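You operate a simulated robot arm through the tools that you are given. There is no shell and no other tool.

You run a simulated robot arm. Do the job below in one go: nothing can be reset, and whatever is moved stays where it is left.

TASK
Pack the grey tray (marked "Spares") on the tester end of the near bench. At the end: the grey wide gland from the tester end of the near bench is in the grey tray; the green relay is in the grey tray; the teal adapter stands where the orange block stood; the white fuse from the tester end of the near bench stands where the teal adapter stood; the orange block stands on top of the black small fan; whatever was shut is shut again. Leave all else as you found it, and nothing knocked over.

It is judged by the outcome, as a careful person would: the job done as asked, and still so three seconds after it is handed in. It fails if anything else is knocked over, pushed out of place, dropped, spilled or broken.

THE ROBOT
A 6-joint arm with a two-finger gripper, fixed in place. Base frame: the origin is at the foot of the arm, x ahead of it, y to its left, z up; the work surface is at about z = 720. Units: mm, rad, N and s.
With the tool pointing down near the work surface it reaches from about 360 to 680 mm from the base axis. Its first joint turns from -1.152 to 1.152 rad. Payload 2.45 kg.
Tool frame: the origin (TCP) lies between the finger pads and is the grasp point; the fingertips stand 30 mm ahead of it; z points along the fingers, y is the line along which they close. The gripper opens to 106 mm. The gripper's body begins 79 mm behind the TCP.
Orientation is that of the tool frame in the base frame, as a unit quaternion [w, x, y, z]. With the fingers straight down and closing along the base's y, the tool's x points along the base's -x, its y along +y and its z along -z.

THE INTERFACE
- The arm moves only by the tool arm_command. Its argument "moves" is a list that holds one entry, the list of rows, each a list of 6 numbers: the shift along the tool's x, y, z in mm, then the turn, a rotation vector about the tool's x, y, z in rad. In form: [[[tx, ty, tz, wx, wy, wz], ...]]. A call has 1 to 20 rows; each row shifts and turns the commanded pose from where the row before left it, along the tool's axes as they then stand. "hand" is the gripper command, from -1 (shut) to 1 (fully open), values between in proportion, set as the call begins (left out, the last holds). A row lasts 0.2 s, in which the tool goes at most 50 mm and 0.15 rad; a call with a longer step from one row to the next is refused whole, and so is a gripper value outside its range. Where a pose cannot be reached the arm comes as near as it can. A force on the tool above 40 N (or 10 N above the force at the start of the call, whichever is more), or a blocked arm, ends the call early, and 0.2 s more pass. Each finger travels about 153 mm/s and halts on what it meets, pressing with about 27 N; the grip force reading is that of the motor and also rises with nothing between the fingers. The clock runs only during rows and for 0.2 s after the last one: add rows that do not move to give the fingers time. The reply holds the time, the measured pose of the TCP, the force on the tool along the base axes, the opening and the grip force, in the units named above and with some noise, with the torque about the TCP (base axes, N m) and any sound that the robot's microphone picked up.
- Cameras (640 x 400 px; columns grow to the right, rows downward): "scene" is fixed at [62.3, 428.6, 1389.9]; the picture's right is [-0.64, -0.77, 0.00], its down [-0.54, 0.45, -0.71] and it looks along [0.55, -0.46, -0.70] (base axes); focal length 345 px, centre (320, 200). "wrist" rides on the gripper at [76, -2, -106] in the tool frame; the picture's right is [0.02, 1.00, 0.00], its down [-0.78, 0.02, -0.62] and it looks along [-0.62, 0.01, 0.78] (tool axes); focal length 247 px, centre (320, 200). There is no depth. A picture from a camera that has moved, and an enlarged one, comes with that camera's place and axes in the base frame and with its lens.
- camera(camera): a new picture of that camera. The clock stands still meanwhile.
- zoom(camera, box): a new picture of the part [left, top, right, bottom] of that camera's present view, enlarged. The clock stands still meanwhile.
- close_job(): hands the job in; it is judged then, once.

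Nothing tells you positions but the pictures and the camera data. Unless the task says otherwise, let go and move clear before handing in.

The tools are called after "Request:" as name(argument=value, ...) on one line, values as JSON. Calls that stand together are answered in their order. arm_command: Moves the arm, as the interface text tells. Its arguments: {"type":"object","properties":{"moves":{"type":"array"},"hand":{"type":"number"}},"required":["moves"]} The other tools are called the same way: camera (camera) takes a picture; zoom (camera, box) takes an enlarged picture of a part of a camera's view; close_job () hands the job in.

At the start:

```text
time_s: 0.0
tcp_pos: [447.9, 38.1, 1064.2]
tool_rot: [0.001, -0.002, 1.0, 0.001]
wrist_force: [0.2, 0.9, 0.1]
wrist_torque: [0.06, 0.01, 0.01]
gripper_width: 105.8
gripper_force: 0.0
```

scene: 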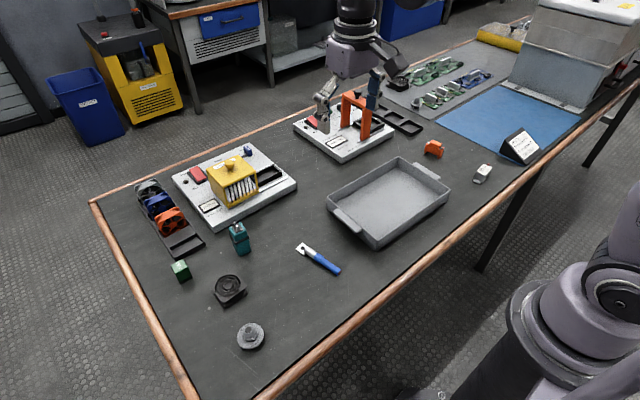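
wrist: 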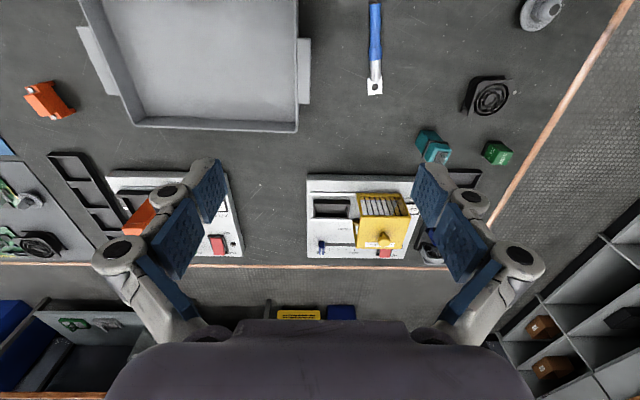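

I see a bench with a grey tray, a teal adapter, a green relay, a black fan, a grey gland, an orange block and a white object. I'll zoom in for details before moving anything.

Request:
zoom(camera="scene", box=[90, 130, 330, 280])

Request:
zoom(camera="scene", box=[150, 220, 390, 370])

Request:
zoom(camera="scene", box=[280, 60, 520, 210])

Request:
zoom(camera="scene", box=[400, 0, 640, 150])

Request:
zoom(camera="scene", box=[310, 120, 550, 270])

Request:
zoom(camera="scene", box=[40, 0, 320, 150])

Request:
zoom(camera="wrist", box=[280, 80, 560, 270])

Request:
zoom(camera="wrist", box=[0, 80, 280, 270])

```text
2.67 times, centred on (210, 205) of scene
camera zoom: at [62.3, 428.6, 1389.9], right [-0.64, -0.77, 0.0], down [-0.54, 0.45, -0.71], along [0.55, -0.46, -0.7], focal length 920 px, centre (613, 187)
```

zoom: 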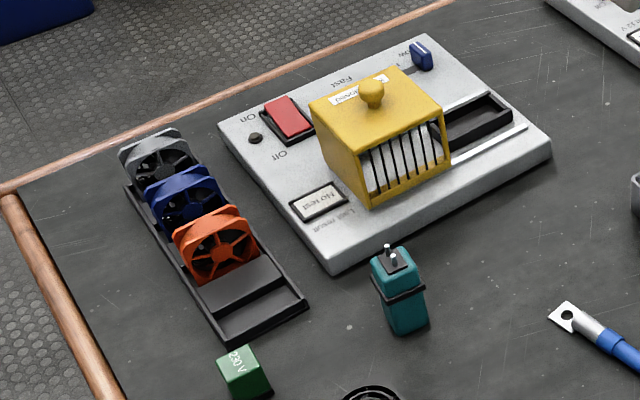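

```text
2.67 times, centred on (270, 295) of scene
camera zoom: at [62.3, 428.6, 1389.9], right [-0.64, -0.77, 0.0], down [-0.54, 0.45, -0.71], along [0.55, -0.46, -0.7], focal length 920 px, centre (453, -53)
```

zoom: 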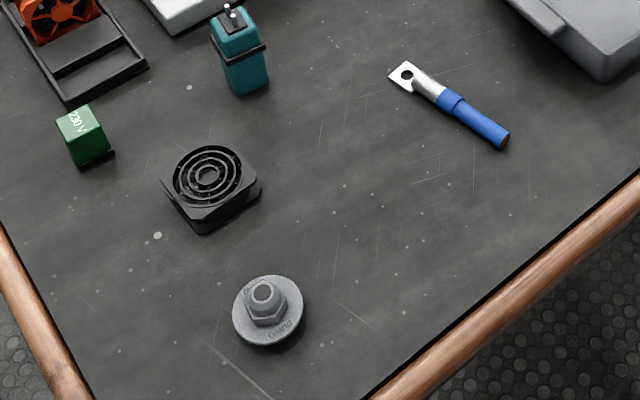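

```text
2.67 times, centred on (400, 135) of scene
camera zoom: at [62.3, 428.6, 1389.9], right [-0.64, -0.77, 0.0], down [-0.54, 0.45, -0.71], along [0.55, -0.46, -0.7], focal length 920 px, centre (107, 373)
```

zoom: 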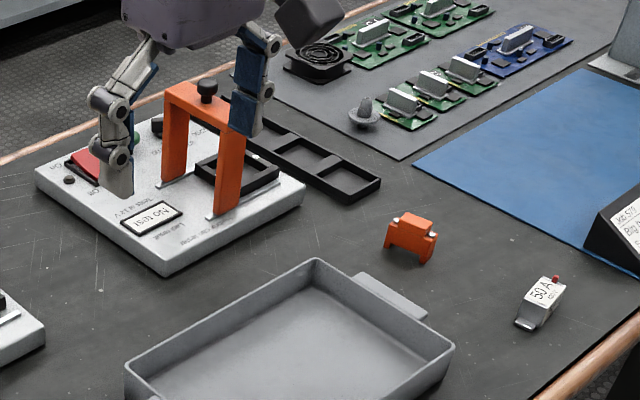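

```text
2.67 times, centred on (520, 75) of scene
camera zoom: at [62.3, 428.6, 1389.9], right [-0.64, -0.77, 0.0], down [-0.54, 0.45, -0.71], along [0.55, -0.46, -0.7], focal length 920 px, centre (-213, 533)
```

zoom: 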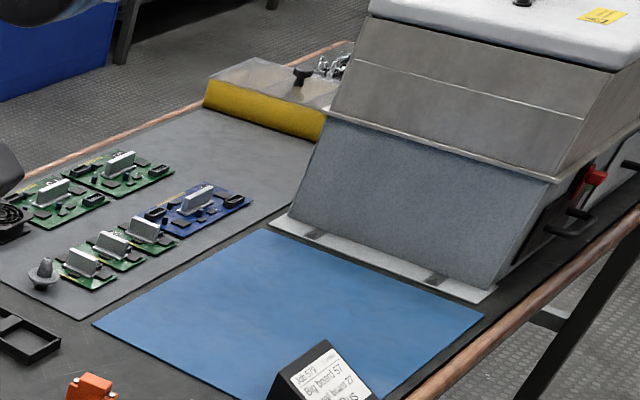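

```text
2.67 times, centred on (430, 195) of scene
camera zoom: at [62.3, 428.6, 1389.9], right [-0.64, -0.77, 0.0], down [-0.54, 0.45, -0.71], along [0.55, -0.46, -0.7], focal length 920 px, centre (27, 213)
```

zoom: 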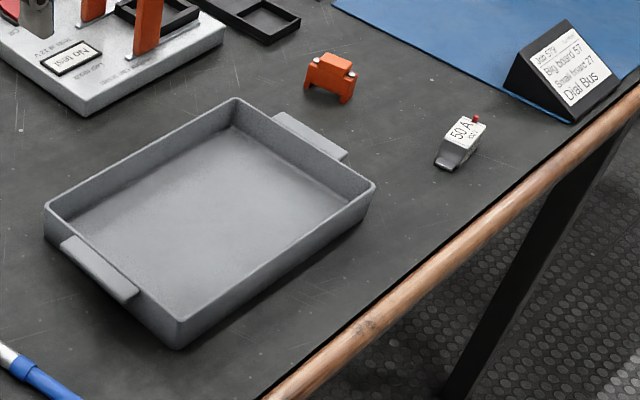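

```text
2.29 times, centred on (180, 75) of scene
camera zoom: at [62.3, 428.6, 1389.9], right [-0.64, -0.77, 0.0], down [-0.54, 0.45, -0.71], along [0.55, -0.46, -0.7], focal length 789 px, centre (640, 486)
```

zoom: 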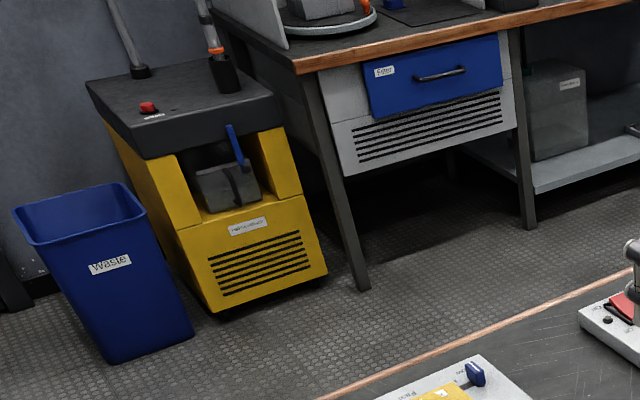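

```text
2.11 times, centred on (420, 175) of wrist
camera zoom: at [370.5, 37.7, 1171.3], right [-0.02, 1.0, 0.0], down [0.78, 0.02, 0.62], along [0.62, 0.02, -0.78], focal length 520 px, centre (110, 253)
```

zoom: 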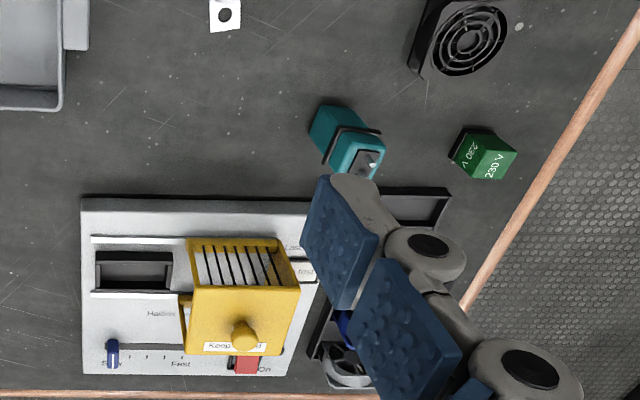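

```text
2.11 times, centred on (140, 175) of wrist
camera zoom: at [370.5, 37.7, 1171.3], right [-0.02, 1.0, 0.0], down [0.78, 0.02, 0.62], along [0.62, 0.02, -0.78], focal length 520 px, centre (699, 253)
```

zoom: 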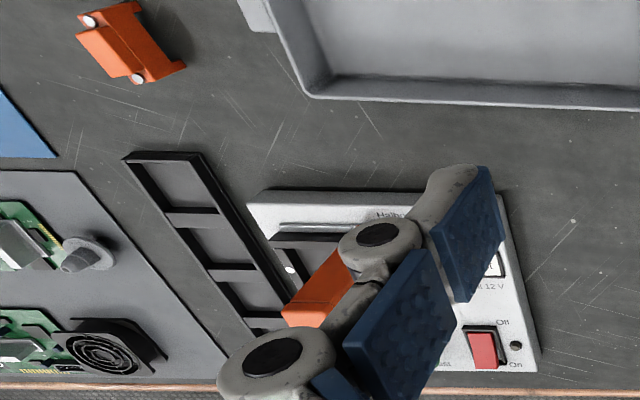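

The parts may have look-alikes (a second fan and gland on the far mat), so I'll zoom in tighter on labels and candidate items before acting.

Request:
zoom(camera="scene", box=[190, 140, 300, 210])

Request:
zoom(camera="scene", box=[290, 80, 430, 165])

Request:
zoom(camera="scene", box=[370, 50, 500, 130])

Request:
zoom(camera="scene", box=[410, 120, 550, 205])

Request:
zoom(camera="scene", box=[470, 0, 640, 105])

Request:
zoom(camera="wrist", box=[0, 290, 280, 400])

Request:
zoom(camera="wrist", box=[480, 200, 640, 400])

Request:
zoom(camera="wrist", box=[280, 160, 480, 280])

Request:
zoom(camera="wrist", box=[400, 0, 640, 150])

```text
5.71 times, centred on (245, 175) of scene
camera zoom: at [62.3, 428.6, 1389.9], right [-0.64, -0.77, 0.0], down [-0.54, 0.45, -0.71], along [0.55, -0.46, -0.7], focal length 1972 px, centre (749, 343)
```

zoom: 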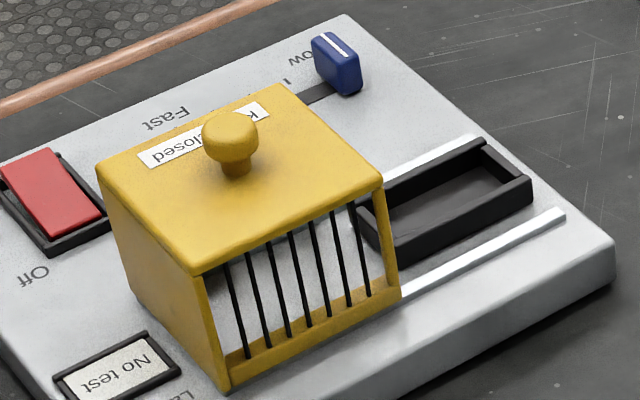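

```text
4.57 times, centred on (360, 122) of scene
camera zoom: at [62.3, 428.6, 1389.9], right [-0.64, -0.77, 0.0], down [-0.54, 0.45, -0.71], along [0.55, -0.46, -0.7], focal length 1577 px, centre (137, 554)
```

zoom: 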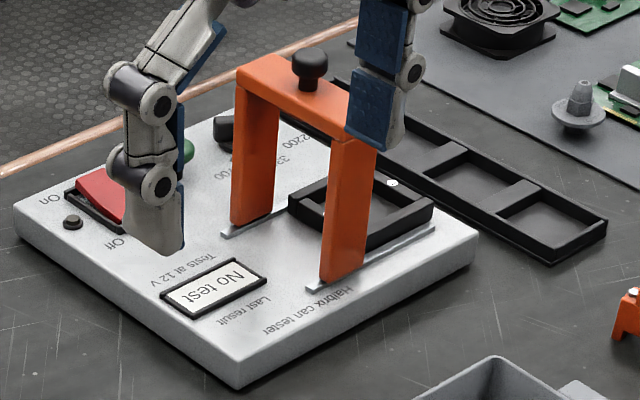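

```text
4.92 times, centred on (435, 90) of scene
camera zoom: at [62.3, 428.6, 1389.9], right [-0.64, -0.77, 0.0], down [-0.54, 0.45, -0.71], along [0.55, -0.46, -0.7], focal length 1699 px, centre (-246, 742)
```

zoom: 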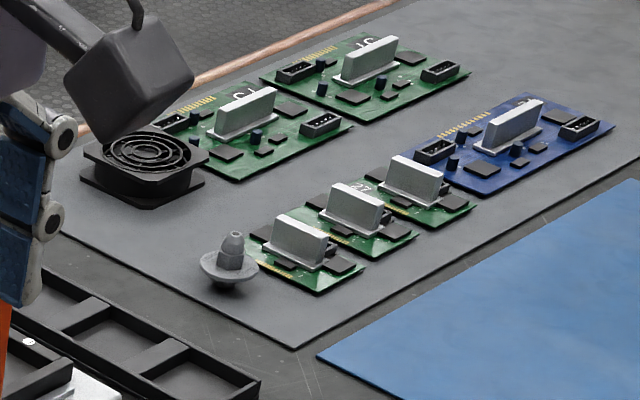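

```text
4.57 times, centred on (480, 162) of scene
camera zoom: at [62.3, 428.6, 1389.9], right [-0.64, -0.77, 0.0], down [-0.54, 0.45, -0.71], along [0.55, -0.46, -0.7], focal length 1577 px, centre (-411, 371)
```

zoom: 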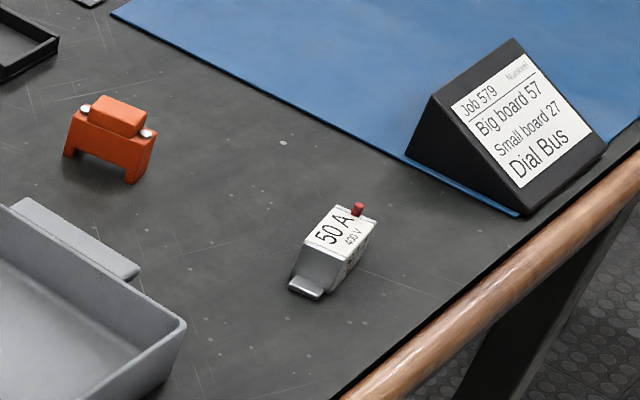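

```text
3.76 times, centred on (555, 52) of scene
camera zoom: at [62.3, 428.6, 1389.9], right [-0.64, -0.77, 0.0], down [-0.54, 0.45, -0.71], along [0.55, -0.46, -0.7], focal length 1299 px, centre (-565, 755)
```

zoom: 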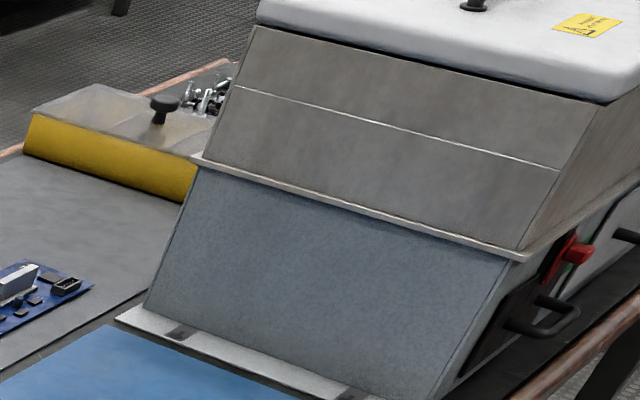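

```text
2.29 times, centred on (140, 345) of wrist
camera zoom: at [370.5, 37.7, 1171.3], right [-0.02, 1.0, 0.0], down [0.78, 0.02, 0.62], along [0.62, 0.02, -0.78], focal length 564 px, centre (731, -131)
```

zoom: 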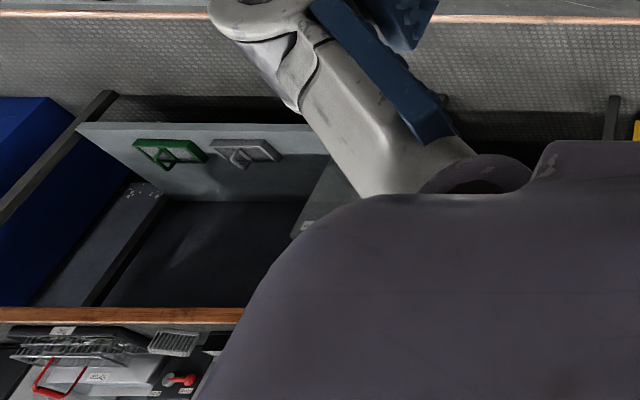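

```text
2.00 times, centred on (560, 300) of wrist
camera zoom: at [370.5, 37.7, 1171.3], right [-0.02, 1.0, 0.0], down [0.78, 0.02, 0.62], along [0.62, 0.02, -0.78], focal length 494 px, centre (-160, 0)
```

zoom: 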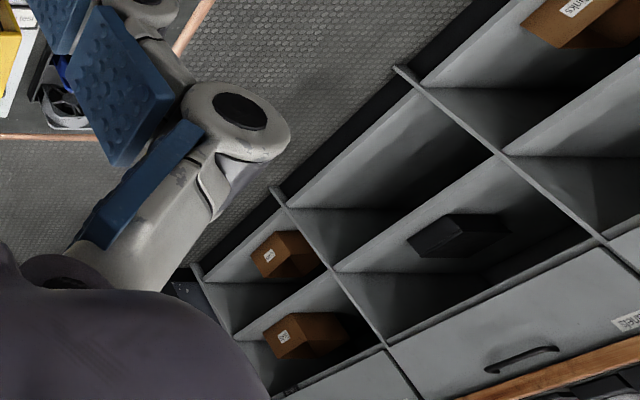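

```text
3.20 times, centred on (380, 220) of wrist
camera zoom: at [370.5, 37.7, 1171.3], right [-0.02, 1.0, 0.0], down [0.78, 0.02, 0.62], along [0.62, 0.02, -0.78], focal length 790 px, centre (128, 136)
```

zoom: 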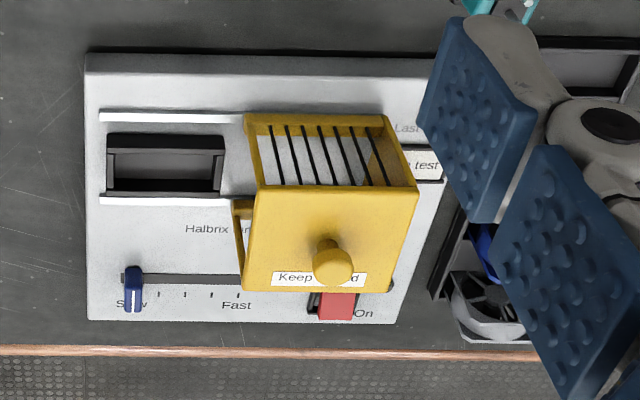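

```text
2.67 times, centred on (520, 75) of wrist
camera zoom: at [370.5, 37.7, 1171.3], right [-0.02, 1.0, 0.0], down [0.78, 0.02, 0.62], along [0.62, 0.02, -0.78], focal length 659 px, centre (-213, 533)
```

zoom: 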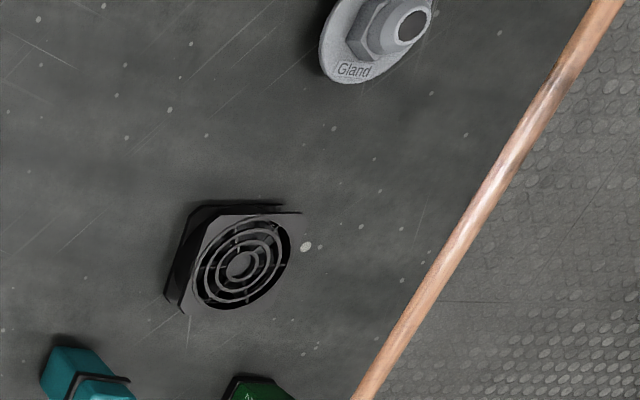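

All six items are in plain view on the near bench; nothing shut seems to need opening. I estimate relay ≈(597,391), adapter ≈(570,246), fan ≈(483,330), gland ≈(383,341), orange ≈(515,-438), fuse ≈(365,-462). I'll move the arm over the left cluster for better measurements.

Request:
arm_command(moves=[[[1.8, 29.2, 11.4, 0, 0, 0], [1.8, 29.2, 11.4, 0, 0, 0], [1.8, 29.2, 11.4, 0, 0, 0], [1.8, 29.2, 11.4, 0, 0, 0], [1.8, 29.2, 11.4, 0, 0, 0], [1.8, 29.2, 11.4, 0, 0, 0], [1.8, 29.2, 11.4, 0, 0, 0], [1.8, 29.2, 11.4, 0, 0, 0], [1.8, 29.2, 11.4, 0, 0, 0], [1.8, 29.2, 11.4, 0, 0, 0], [0, 0, 0, 0, 0, 0], [0, 0, 0, 0, 0, 0]]], hand=1)

Request:
camera(camera="wrist")

Request:
camera(camera="scene")

```text
time_s: 2.6
tcp_pos: [428.9, 330.7, 951.3]
tool_rot: [0.001, -0.001, 1.0, 0.001]
wrist_force: [-0.8, 0.7, -0.3]
wrist_torque: [0.0, -0.01, 0.0]
gripper_width: 106.3
gripper_force: 0.0
```

```text
taken
camera wrist: at [352.0, 329.7, 1057.4], right [-0.02, 1.0, 0.0], down [0.78, 0.02, 0.62], along [0.62, 0.02, -0.78], focal length 247 px, centre (320, 200)
```

wrist: 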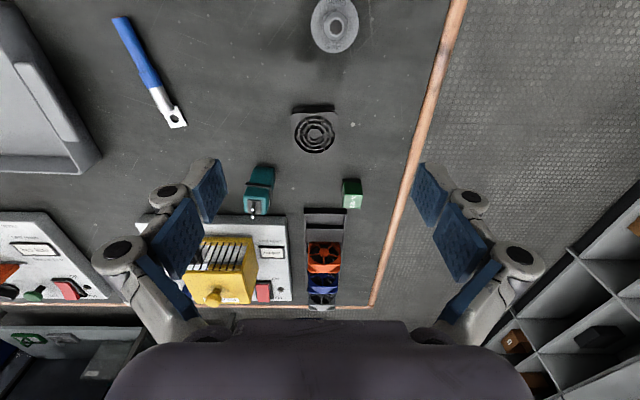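

```text
taken
```

scene: 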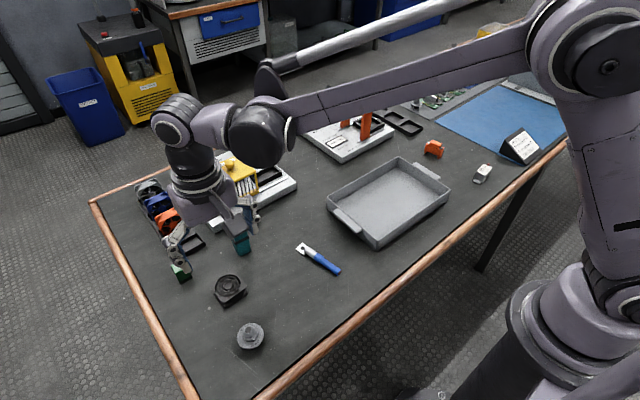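

The wrist view shows all left-side items clearly. I'll zoom in to measure relay, adapter, fan and gland accurately.

Request:
zoom(camera="wrist", box=[220, 150, 380, 250])

Request:
zoom(camera="wrist", box=[270, 90, 370, 160])

Request:
zoom(camera="wrist", box=[280, 0, 390, 70])

```text
4.00 times, centred on (300, 200) of wrist
camera zoom: at [352.0, 329.7, 1057.4], right [-0.02, 1.0, 0.0], down [0.78, 0.02, 0.62], along [0.62, 0.02, -0.78], focal length 988 px, centre (400, 200)
```

zoom: 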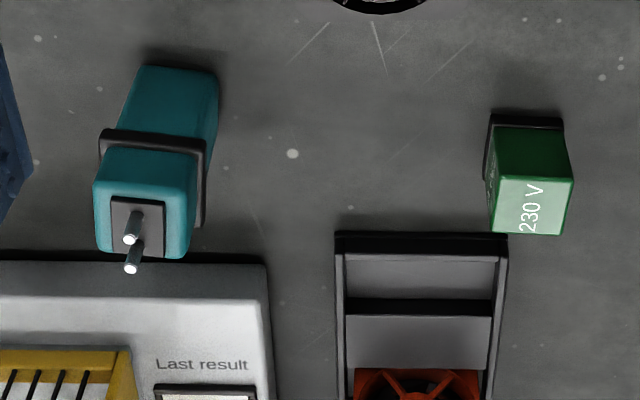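

```text
5.71 times, centred on (320, 125) of wrist
camera zoom: at [352.0, 329.7, 1057.4], right [-0.02, 1.0, 0.0], down [0.78, 0.02, 0.62], along [0.62, 0.02, -0.78], focal length 1411 px, centre (320, 629)
```

zoom: 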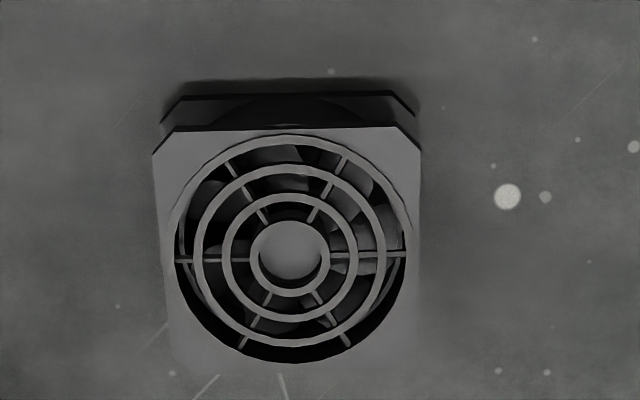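

```text
5.71 times, centred on (335, 35) of wrist
camera zoom: at [352.0, 329.7, 1057.4], right [-0.02, 1.0, 0.0], down [0.78, 0.02, 0.62], along [0.62, 0.02, -0.78], focal length 1411 px, centre (234, 1143)
```

zoom: 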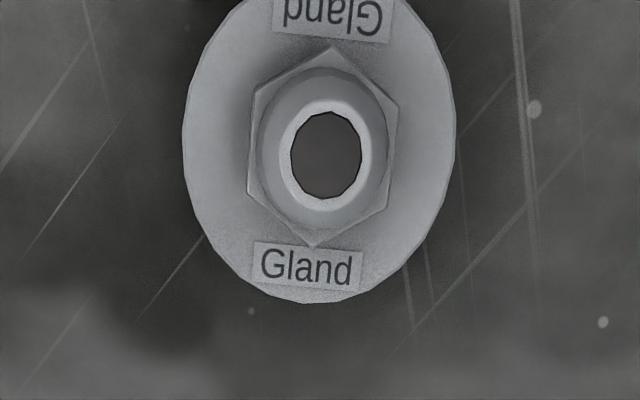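

Request:
zoom(camera="scene", box=[210, 300, 290, 360])

Request:
zoom(camera="scene", box=[200, 260, 270, 310])

Request:
arm_command(moves=[[[0, -45, 0, 0, 0, 0], [0, -45, 0, 0, 0, 0], [0, -45, 0, 0, 0, 0], [0, -45, 0, 0, 0, 0], [0, -45, 0, 0, 0, 0], [0, -45, 0, 0, 0, 0], [0, -45, 0, 0, 0, 0], [0, -45, 0, 0, 0, 0], [0, -45, 0, 0, 0, 0], [0, -45, 0, 0, 0, 0], [0, -45, 0, 0, 0, 0], [0, -45, 0, 0, 0, 0], [0, -45, 0, 0, 0, 0], [0, -45, 0, 0, 0, 0], [0, -45, 0, 0, 0, 0], [0, 0, 0, 0, 0, 0], [0, 0, 0, 0, 0, 0]]])

Request:
camera(camera="wrist")

Request:
camera(camera="scene")

```text
6.67 times, centred on (250, 330) of scene
camera zoom: at [62.3, 428.7, 1389.9], right [-0.64, -0.77, 0.0], down [-0.54, 0.45, -0.71], along [0.55, -0.46, -0.7], focal length 2300 px, centre (787, -667)
```

zoom: 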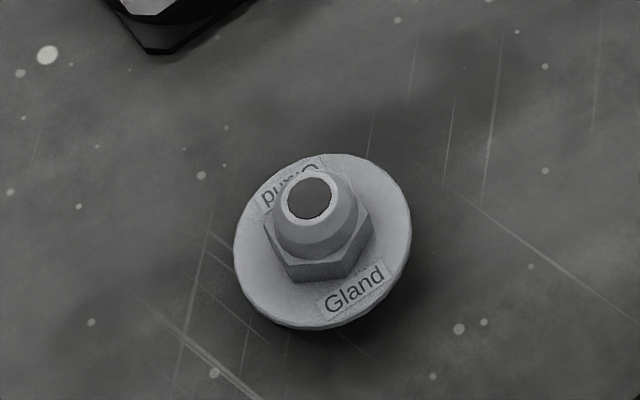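

```text
8.00 times, centred on (235, 285) of scene
camera zoom: at [62.3, 428.7, 1389.9], right [-0.64, -0.77, 0.0], down [-0.54, 0.45, -0.71], along [0.55, -0.46, -0.7], focal length 2760 px, centre (1000, -480)
```

zoom: 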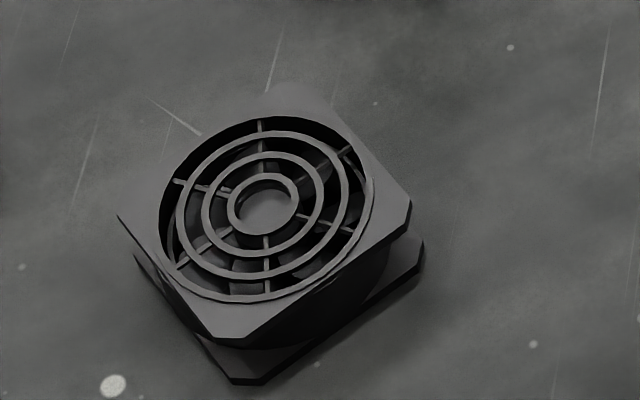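

```text
time_s: 6.2
tcp_pos: [431.3, -345.4, 950.8]
tool_rot: [0.001, -0.001, 1.0, 0.002]
wrist_force: [-0.3, -0.1, 0.4]
wrist_torque: [-0.02, 0.01, 0.02]
gripper_width: 106.0
gripper_force: 0.0
```

```text
taken
camera wrist: at [352.9, -346.4, 1057.3], right [-0.02, 1.0, 0.0], down [0.78, 0.02, 0.62], along [0.62, 0.02, -0.78], focal length 247 px, centre (320, 200)
```

wrist: 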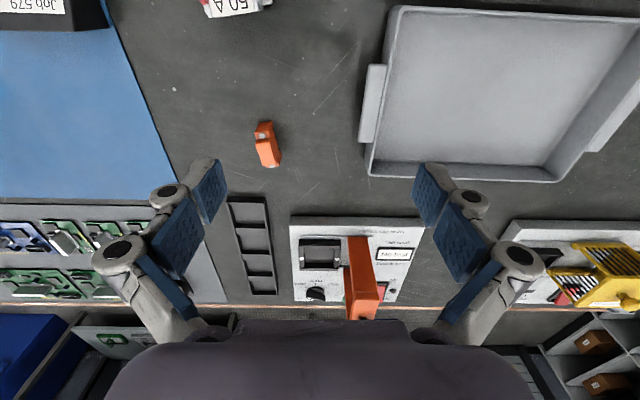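

```text
taken
```

scene: 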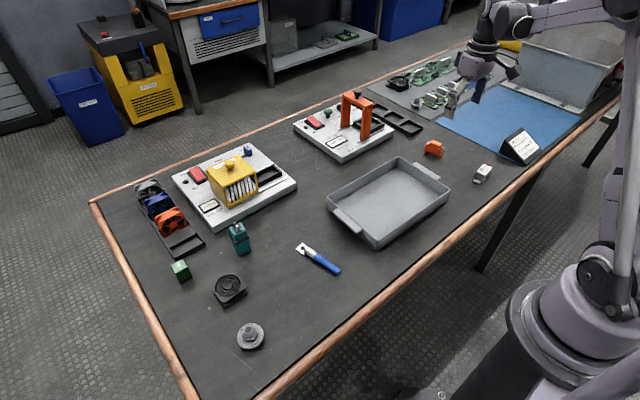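

Request:
zoom(camera="wrist", box=[220, 100, 320, 180])

Request:
zoom(camera="scene", box=[410, 130, 460, 165])

Request:
zoom(camera="scene", box=[460, 155, 510, 190])

Request:
zoom(camera="wrist", box=[340, 0, 640, 190])

Request:
zoom(camera="scene", box=[310, 140, 470, 260])

```text
5.00 times, centred on (270, 140) of wrist
camera zoom: at [352.9, -346.4, 1057.3], right [-0.02, 1.0, 0.0], down [0.78, 0.02, 0.62], along [0.62, 0.02, -0.78], focal length 1235 px, centre (570, 500)
```

zoom: 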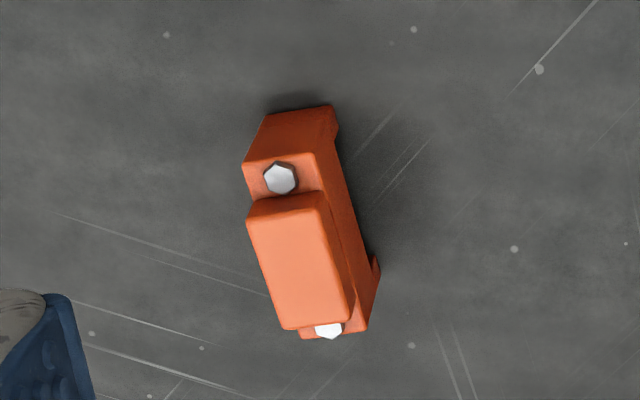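

```text
11.43 times, centred on (435, 148) of scene
camera zoom: at [62.3, 428.6, 1389.9], right [-0.64, -0.77, 0.0], down [-0.54, 0.45, -0.71], along [0.55, -0.46, -0.7], focal length 3943 px, centre (-994, 800)
```

zoom: 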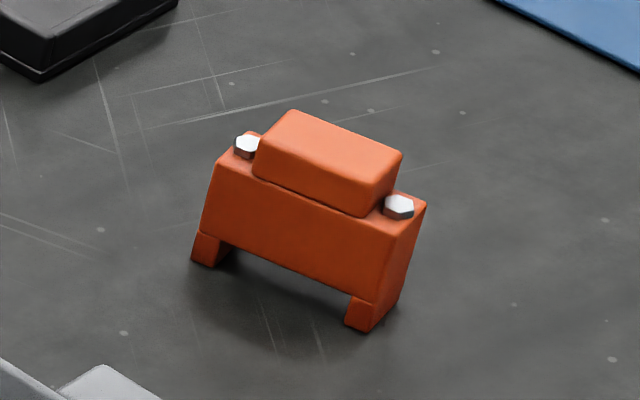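

```text
11.43 times, centred on (485, 172) of scene
camera zoom: at [62.3, 428.6, 1389.9], right [-0.64, -0.77, 0.0], down [-0.54, 0.45, -0.71], along [0.55, -0.46, -0.7], focal length 3943 px, centre (-1566, 514)
```

zoom: 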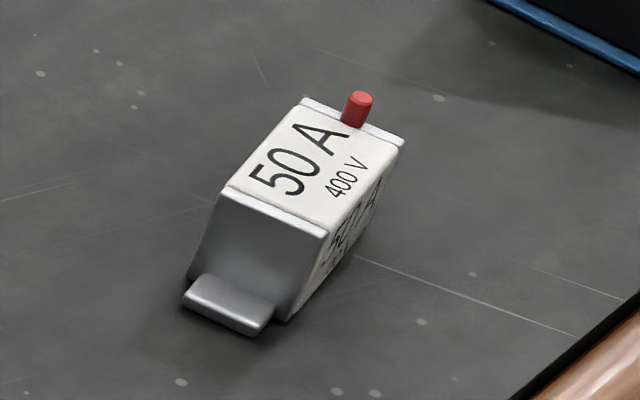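

```text
2.11 times, centred on (490, 95) of wrist
camera zoom: at [352.9, -346.4, 1057.3], right [-0.02, 1.0, 0.0], down [0.78, 0.02, 0.62], along [0.62, 0.02, -0.78], focal length 520 px, centre (-38, 421)
```

zoom: 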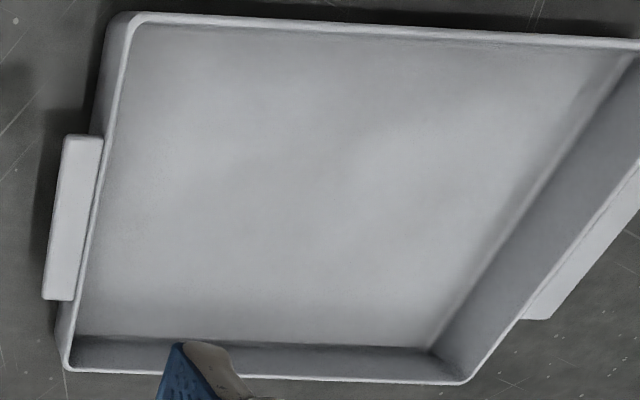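

```text
3.33 times, centred on (390, 200) of scene
camera zoom: at [62.3, 428.6, 1389.9], right [-0.64, -0.77, 0.0], down [-0.54, 0.45, -0.71], along [0.55, -0.46, -0.7], focal length 1150 px, centre (87, 200)
```

zoom: 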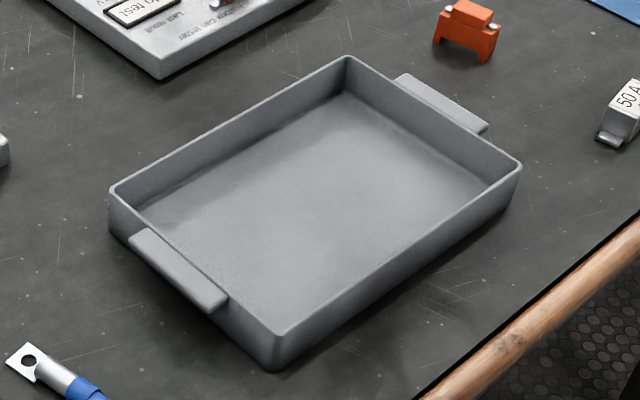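

Tray spans about x 354–545, y −270 to +5; the orange block is a 52×20 mm bridge centred near (509,−412), turned ~10°. Next I'll move closer to the orange block, aligning the gripper with it.

Request:
arm_command(moves=[[[-3, -17, 15, 0, 0, 0], [-3, -17, 15, 0, 0, 0], [-3, -17, 15, 0, 0, 0], [-3, -17, 15, 0, 0, 0], [0, 0, 15, 0, 0, -0.09], [0, 0, 15, 0, 0, -0.09], [0, 0, 0, 0, 0, 0], [0, 0, 0, 0, 0, 0]]])

Request:
camera(camera="wrist")

Request:
zoom(camera="wrist", box=[240, 60, 400, 160])

```text
time_s: 8.0
tcp_pos: [441.4, -412.4, 859.1]
tool_rot: [0.001, -0.09, 0.996, 0.001]
wrist_force: [-1.0, 0.3, 0.6]
wrist_torque: [-0.01, -0.01, 0.01]
gripper_width: 105.8
gripper_force: 0.1
```

```text
taken
camera wrist: at [367.5, -426.6, 966.0], right [-0.2, 0.98, 0.0], down [0.77, 0.16, 0.62], along [0.61, 0.13, -0.78], focal length 247 px, centre (320, 200)
```

wrist: 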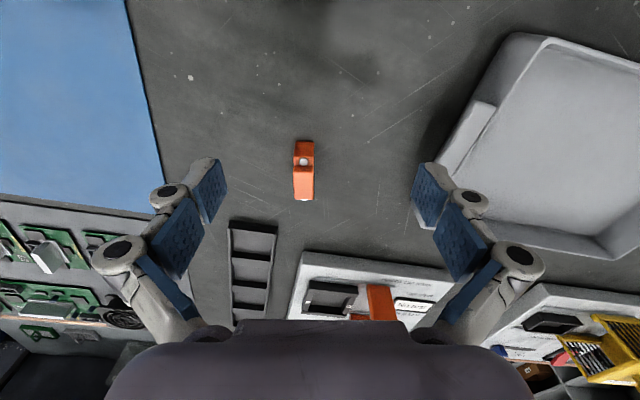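

```text
4.00 times, centred on (320, 110) of wrist
camera zoom: at [367.5, -426.6, 966.0], right [-0.2, 0.98, 0.0], down [0.77, 0.16, 0.62], along [0.61, 0.13, -0.78], focal length 988 px, centre (320, 560)
```

zoom: 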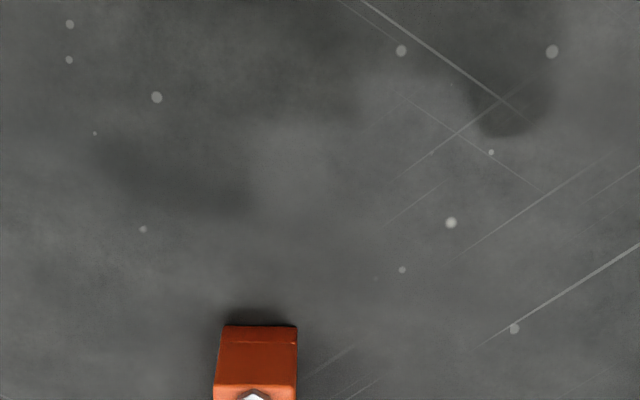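

Request:
zoom(camera="wrist", box=[260, 130, 350, 210])

```text
5.00 times, centred on (305, 170) of wrist
camera zoom: at [367.5, -426.6, 966.0], right [-0.2, 0.98, 0.0], down [0.77, 0.16, 0.62], along [0.61, 0.13, -0.78], focal length 1235 px, centre (395, 350)
```

zoom: 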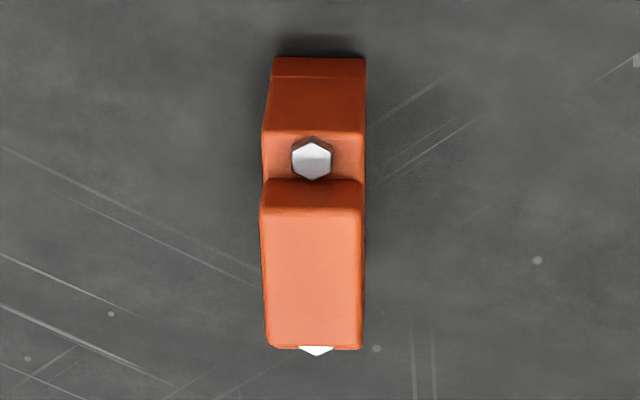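

The orange block centre is at about (511,−416), aligned with the gripper within 1°. I'll move over it and descend partly, then check.

Request:
arm_command(moves=[[[-22.5, -5.2, 0, 0, 0, 0], [-22.5, -5.2, 0, 0, 0, 0], [-22.7, -5.3, 0, 0, 0, 0], [0, 0, 0, 0, 0, 0], [0, 0, 20, 0, 0, 0], [0, 0, 20, 0, 0, 0], [0, 0, 20, 0, 0, 0], [0, 0, 0, 0, 0, 0], [0, 0, 0, 0, 0, 0]]])

Request:
camera(camera="wrist")

Request:
camera(camera="scene")

```text
time_s: 10.0
tcp_pos: [512.5, -414.6, 799.6]
tool_rot: [0.0, -0.09, 0.996, 0.001]
wrist_force: [-0.8, -0.4, 0.4]
wrist_torque: [-0.05, 0.01, 0.03]
gripper_width: 106.3
gripper_force: 0.1
```

```text
taken
camera wrist: at [436.5, -429.6, 906.2], right [-0.2, 0.98, 0.0], down [0.77, 0.16, 0.62], along [0.61, 0.13, -0.78], focal length 247 px, centre (320, 200)
```

wrist: 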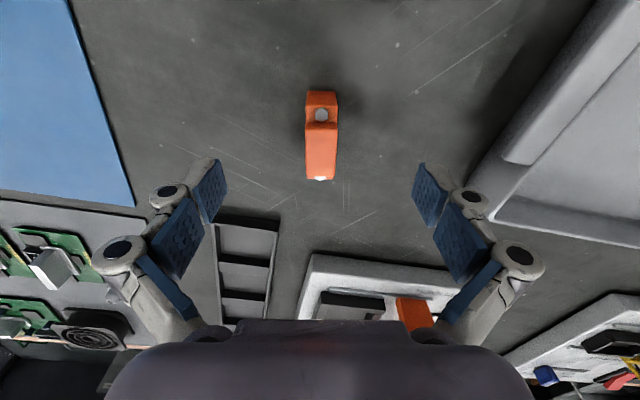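

```text
taken
```

scene: 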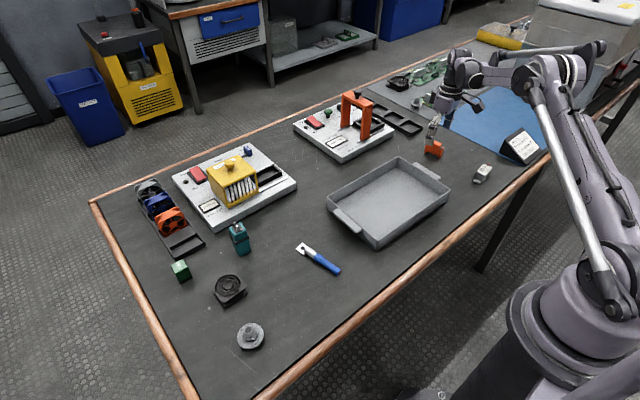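

Alignment is good (within ~1 mm). Descending to grasp height and closing.

Request:
arm_command(moves=[[[0.5, 0, 14, 0, 0, 0], [0.5, 0, 14, 0, 0, 0], [0, 0, 14, 0, 0, 0], [0, 0, 0, 0, 0, 0], [0, 0, 0, 0, 0, 0]]])

Request:
arm_command(moves=[[[0, 0, 0, 0, 0, 0], [0, 0, 0, 0, 0, 0], [0, 0, 0, 0, 0, 0], [0, 0, 0, 0, 0, 0]]], hand=-1)

Request:
camera(camera="wrist")

```text
time_s: 11.2
tcp_pos: [510.2, -414.8, 758.8]
tool_rot: [0.0, -0.09, 0.996, 0.001]
wrist_force: [-0.1, -0.5, 0.1]
wrist_torque: [-0.01, 0.0, -0.04]
gripper_width: 106.0
gripper_force: 0.1
```

```text
time_s: 12.2
tcp_pos: [510.9, -415.5, 759.3]
tool_rot: [0.0, -0.091, 0.996, 0.001]
wrist_force: [-0.2, -0.1, 5.7]
wrist_torque: [0.04, -0.01, 0.02]
gripper_width: 18.7
gripper_force: 26.8
```

```text
taken
camera wrist: at [435.7, -429.7, 864.7], right [-0.2, 0.98, 0.0], down [0.77, 0.16, 0.62], along [0.61, 0.13, -0.78], focal length 247 px, centre (320, 200)
```

wrist: 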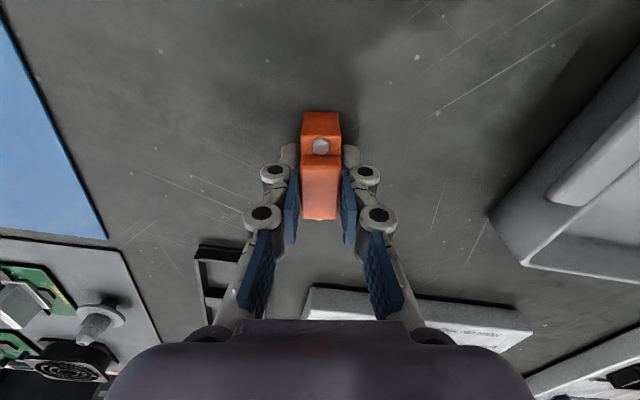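

Grasped (18.7 mm). Lifting.

Request:
arm_command(moves=[[[0, 0, -10, 0, 0, 0], [0, 0, -20, 0, 0, 0], [0, 0, -35, 0, 0, 0], [0, 0, -35, 0, 0, 0], [0, 0, -35, 0, 0, 0], [0, 0, 0, 0, 0, 0]]])

Request:
camera(camera="wrist")

Request:
zoom(camera="scene", box=[390, 80, 510, 160])

```text
time_s: 13.6
tcp_pos: [510.0, -415.8, 893.5]
tool_rot: [0.001, -0.09, 0.996, 0.001]
wrist_force: [-0.6, -0.5, -0.1]
wrist_torque: [-0.01, -0.01, 0.0]
gripper_width: 18.9
gripper_force: 26.7
```

```text
taken
camera wrist: at [434.7, -429.9, 1000.4], right [-0.2, 0.98, 0.0], down [0.77, 0.16, 0.62], along [0.61, 0.13, -0.78], focal length 247 px, centre (320, 200)
```

wrist: 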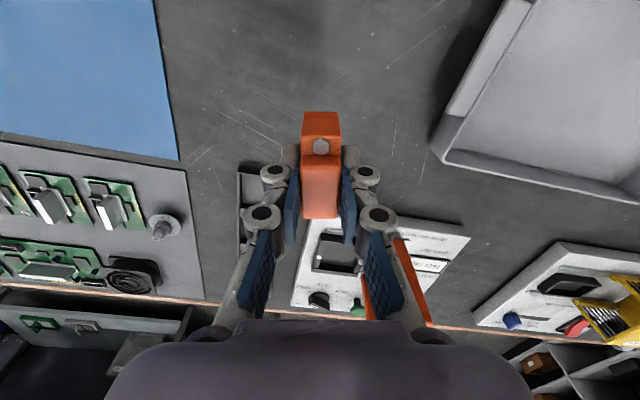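

```text
5.00 times, centred on (450, 120) of scene
camera zoom: at [62.3, 428.6, 1389.9], right [-0.64, -0.77, 0.0], down [-0.54, 0.45, -0.71], along [0.55, -0.46, -0.7], focal length 1725 px, centre (-330, 600)
```

zoom: 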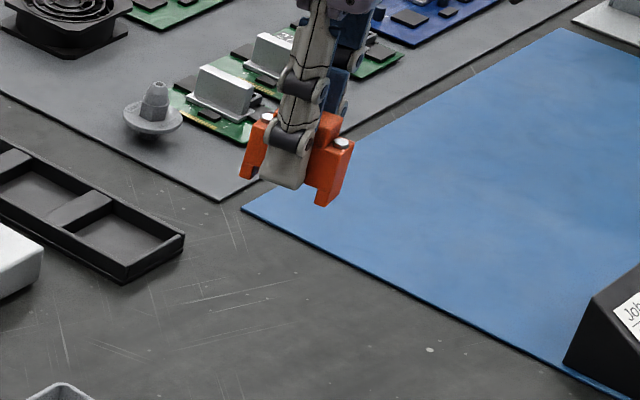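

Request:
arm_command(moves=[[[0, 0, 0, 0, 0, 0.09], [0, 0, 0, 0, 0, 0.09], [1.35, 45, 0, 0, 0, 0], [1.35, 45, 0, 0, 0, 0], [1.35, 45, 0, 0, 0, 0], [1.35, 45, 0, 0, 0, 0], [1.35, 45, 0, 0, 0, 0], [1.35, 45, 0, 0, 0, 0], [1.35, 45, 0, 0, 0, 0], [1.35, 45, 0, 0, 0, 0], [1.35, 45, 0, 0, 0, 0], [1.35, 45, 0, 0, 0, 0], [1.35, 45, 0, 0, 0, 0], [1.35, 45, 0, 0, 0, 0], [1.35, 45, 0, 0, 0, 0], [1.35, 45, 0, 0, 0, 0], [1.35, 45, 0, 0, 0, 0], [0, 0, 0, 0, 0, 0], [0, 0, 0, 0, 0, 0]]])

Request:
camera(camera="wrist")

Request:
zoom(camera="wrist", box=[340, 40, 440, 120])

```text
time_s: 17.6
tcp_pos: [488.3, 259.7, 894.4]
tool_rot: [0.001, -0.001, 1.0, 0.001]
wrist_force: [0.8, 0.3, 0.2]
wrist_torque: [0.0, -0.02, 0.03]
gripper_width: 18.8
gripper_force: 26.5
```

```text
taken
camera wrist: at [411.8, 258.9, 1001.1], right [-0.02, 1.0, 0.0], down [0.78, 0.02, 0.62], along [0.62, 0.02, -0.78], focal length 247 px, centre (320, 200)
```

wrist: 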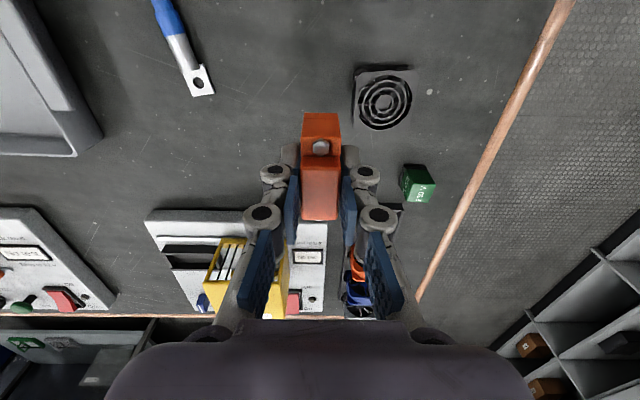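

```text
5.00 times, centred on (390, 80) of wrist
camera zoom: at [411.8, 258.9, 1001.1], right [-0.02, 1.0, 0.0], down [0.78, 0.02, 0.62], along [0.62, 0.02, -0.78], focal length 1235 px, centre (-30, 800)
```

zoom: 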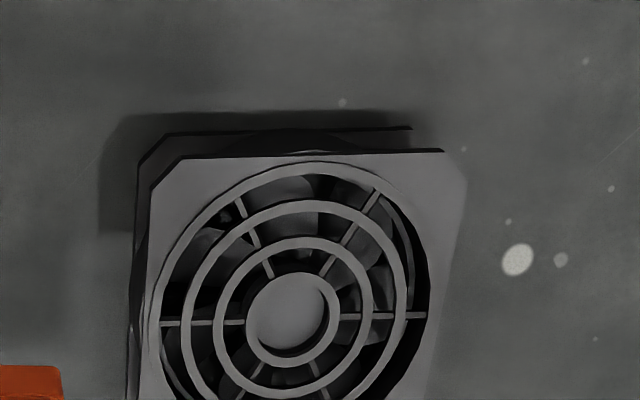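

Fan centre re-measured at (490,327), top ≈745. Moving over it and descending to near contact.

Request:
arm_command(moves=[[[-0.6, 22.6, 0, 0, 0, 0], [-0.6, 22.6, 0, 0, 0, 0], [-0.5, 22.6, 0, 0, 0, 0], [0, 0, 20, 0, 0, 0], [0, 0, 20, 0, 0, 0], [0, 0, 20, 0, 0, 0], [0, 0, 20, 0, 0, 0], [0, 0, 15, 0, 0, 0], [0, 0, 0, 0, 0, 0], [0, 0, 0, 0, 0, 0]]])

Request:
camera(camera="wrist")

Request:
zoom(camera="scene", box=[190, 240, 270, 310])

```text
time_s: 19.8
tcp_pos: [490.5, 328.0, 800.2]
tool_rot: [0.001, -0.001, 1.0, 0.0]
wrist_force: [0.4, -0.2, 0.1]
wrist_torque: [-0.03, 0.0, 0.02]
gripper_width: 18.7
gripper_force: 26.6
```

```text
taken
camera wrist: at [413.2, 326.5, 905.9], right [-0.02, 1.0, 0.0], down [0.78, 0.02, 0.62], along [0.62, 0.02, -0.78], focal length 247 px, centre (320, 200)
```

wrist: 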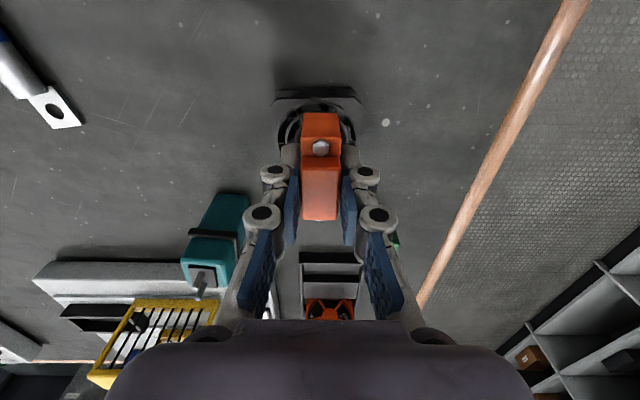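

```text
5.71 times, centred on (230, 275) of scene
camera zoom: at [62.3, 428.7, 1389.9], right [-0.64, -0.77, 0.0], down [-0.54, 0.45, -0.71], along [0.55, -0.46, -0.7], focal length 1972 px, centre (834, -229)
```

zoom: 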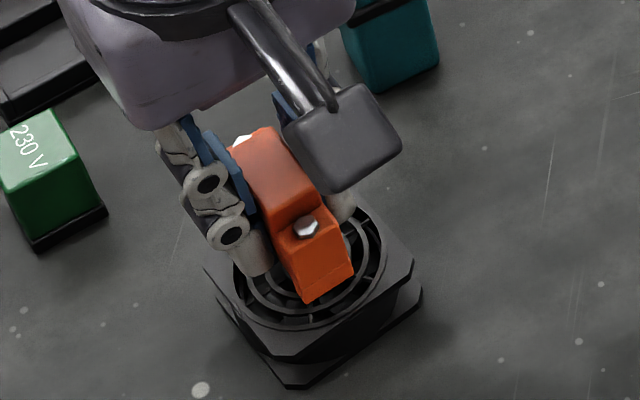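

Request:
arm_command(moves=[[[0, 0, 6, 0, 0, 0], [0, 0, 4, 0, 0, 0], [0, 0, 2, 0, 0, 0], [0, 0, 1, 0, 0, 0], [0, 0, 0, 0, 0, 0]]])

Request:
zoom(camera="scene", box=[200, 250, 260, 310])

```text
time_s: 21.0
tcp_pos: [489.9, 327.7, 786.8]
tool_rot: [0.001, -0.001, 1.0, 0.001]
wrist_force: [0.3, 0.0, -0.5]
wrist_torque: [0.02, 0.0, -0.03]
gripper_width: 18.8
gripper_force: 26.6
```

```text
6.67 times, centred on (230, 280) of scene
camera zoom: at [62.3, 428.7, 1389.9], right [-0.64, -0.77, 0.0], down [-0.54, 0.45, -0.71], along [0.55, -0.46, -0.7], focal length 2300 px, centre (920, -333)
```

zoom: 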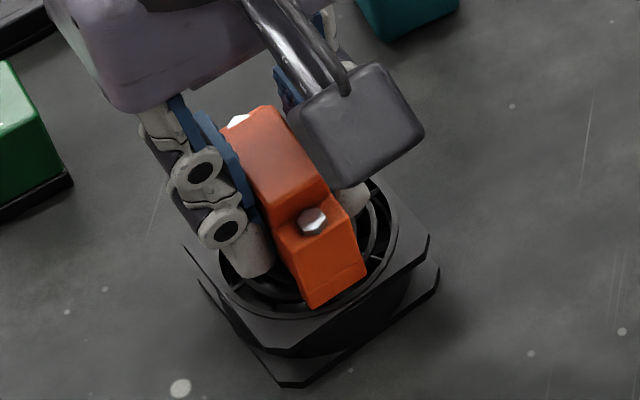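

Request:
arm_command(moves=[[[0, 0, 1, 0, 0, 0], [0, 0, 0, 0, 0, 0]]])

Request:
arm_command(moves=[[[0, 0, 1, 0, 0, 0], [0, 0, 0, 0, 0, 0]]])

Request:
arm_command(moves=[[[0, 0, 0.7, 0, 0, 0], [0, 0, 0, 0, 0, 0]]])

```text
time_s: 21.6
tcp_pos: [490.0, 326.5, 786.4]
tool_rot: [0.001, -0.001, 1.0, 0.001]
wrist_force: [0.8, -0.7, -0.8]
wrist_torque: [0.01, -0.03, 0.0]
gripper_width: 19.0
gripper_force: 27.3
```

```text
time_s: 22.2
tcp_pos: [490.4, 327.7, 784.3]
tool_rot: [0.001, -0.001, 1.0, 0.001]
wrist_force: [0.0, 0.4, -0.8]
wrist_torque: [0.01, 0.02, -0.02]
gripper_width: 18.9
gripper_force: 27.0
```

```text
time_s: 22.8
tcp_pos: [489.5, 327.2, 784.3]
tool_rot: [0.001, -0.001, 1.0, 0.002]
wrist_force: [0.6, 0.2, -0.7]
wrist_torque: [0.0, 0.02, 0.02]
gripper_width: 19.0
gripper_force: 27.6
```

Request:
arm_command(moves=[[[0, 0, 0.7, 0, 0, 0], [0, 0, 0, 0, 0, 0]]])

Request:
arm_command(moves=[[[0, 0, 0.7, 0, 0, 0], [0, 0, 0, 0, 0, 0]]])

Request:
zoom(camera="scene", box=[200, 250, 260, 310])

```text
time_s: 23.4
tcp_pos: [490.4, 327.0, 783.4]
tool_rot: [0.001, -0.002, 1.0, 0.0]
wrist_force: [-1.0, 0.5, 3.1]
wrist_torque: [-0.02, -0.05, -0.04]
gripper_width: 18.9
gripper_force: 27.0
```

```text
time_s: 24.0
tcp_pos: [489.3, 327.2, 783.0]
tool_rot: [0.001, -0.001, 1.0, 0.001]
wrist_force: [0.5, 1.4, 16.2]
wrist_torque: [0.03, -0.03, -0.03]
gripper_width: 19.0
gripper_force: 26.9
```

```text
6.67 times, centred on (230, 280) of scene
camera zoom: at [62.1, 428.5, 1390.0], right [-0.64, -0.77, 0.0], down [-0.54, 0.45, -0.71], along [0.55, -0.46, -0.7], focal length 2300 px, centre (920, -333)
```

zoom: 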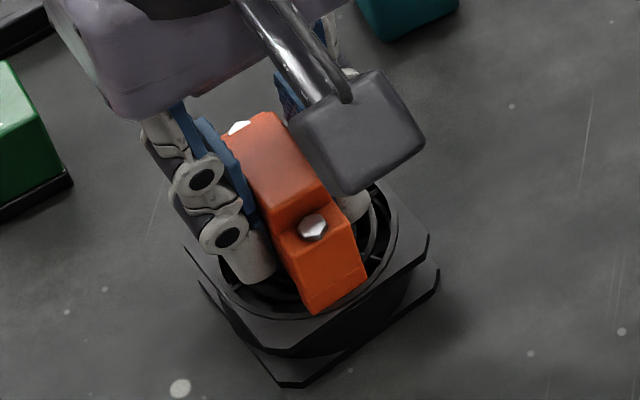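

Contact felt. I'll ease off, open gently and lift.

Request:
arm_command(moves=[[[0, 0, -0.8, 0, 0, 0], [0, 0, 0, 0, 0, 0]]])

Request:
arm_command(moves=[[[0, 0, 0, 0, 0, 0], [0, 0, 0, 0, 0, 0], [0, 0, 0, 0, 0, 0]]], hand=-0.2)

Request:
arm_command(moves=[[[0, 0, -10, 0, 0, 0], [0, 0, -20, 0, 0, 0], [0, 0, -30, 0, 0, 0], [0, 0, -30, 0, 0, 0], [0, 0, -30, 0, 0, 0], [0, 0, 0, 0, 0, 0]]])

Request:
camera(camera="wrist")

Request:
zoom(camera="scene", box=[190, 230, 270, 310])

```text
time_s: 24.6
tcp_pos: [489.9, 327.9, 784.1]
tool_rot: [0.001, -0.001, 1.0, 0.001]
wrist_force: [0.6, 0.6, 4.8]
wrist_torque: [0.0, -0.06, -0.01]
gripper_width: 19.0
gripper_force: 26.9
```

```text
time_s: 25.4
tcp_pos: [489.3, 328.1, 783.9]
tool_rot: [0.0, -0.001, 1.0, 0.001]
wrist_force: [-0.5, 0.8, 0.1]
wrist_torque: [0.03, -0.02, -0.01]
gripper_width: 42.4
gripper_force: 0.0
```

```text
time_s: 26.8
tcp_pos: [489.6, 327.5, 903.4]
tool_rot: [0.001, -0.001, 1.0, 0.0]
wrist_force: [1.0, 1.1, 0.1]
wrist_torque: [-0.02, 0.01, 0.02]
gripper_width: 42.5
gripper_force: 0.0
```

```text
taken
camera wrist: at [412.9, 326.3, 1009.4], right [-0.02, 1.0, 0.0], down [0.78, 0.02, 0.62], along [0.62, 0.02, -0.78], focal length 247 px, centre (320, 200)
```

wrist: 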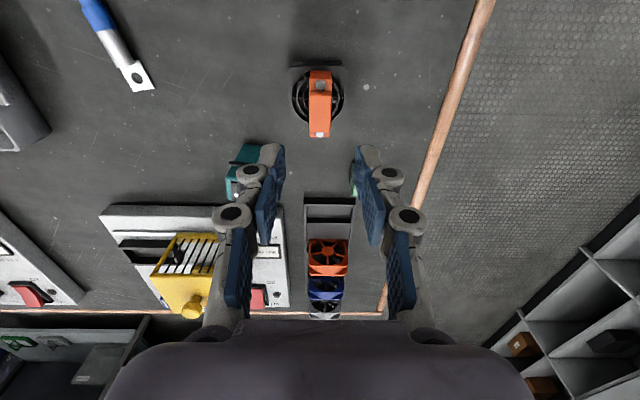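

```text
5.00 times, centred on (230, 270) of scene
camera zoom: at [62.3, 428.6, 1389.9], right [-0.64, -0.77, 0.0], down [-0.54, 0.45, -0.71], along [0.55, -0.46, -0.7], focal length 1725 px, centre (770, -150)
```

zoom: 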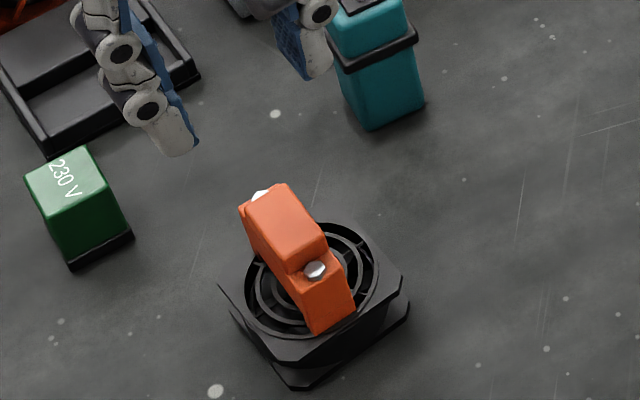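

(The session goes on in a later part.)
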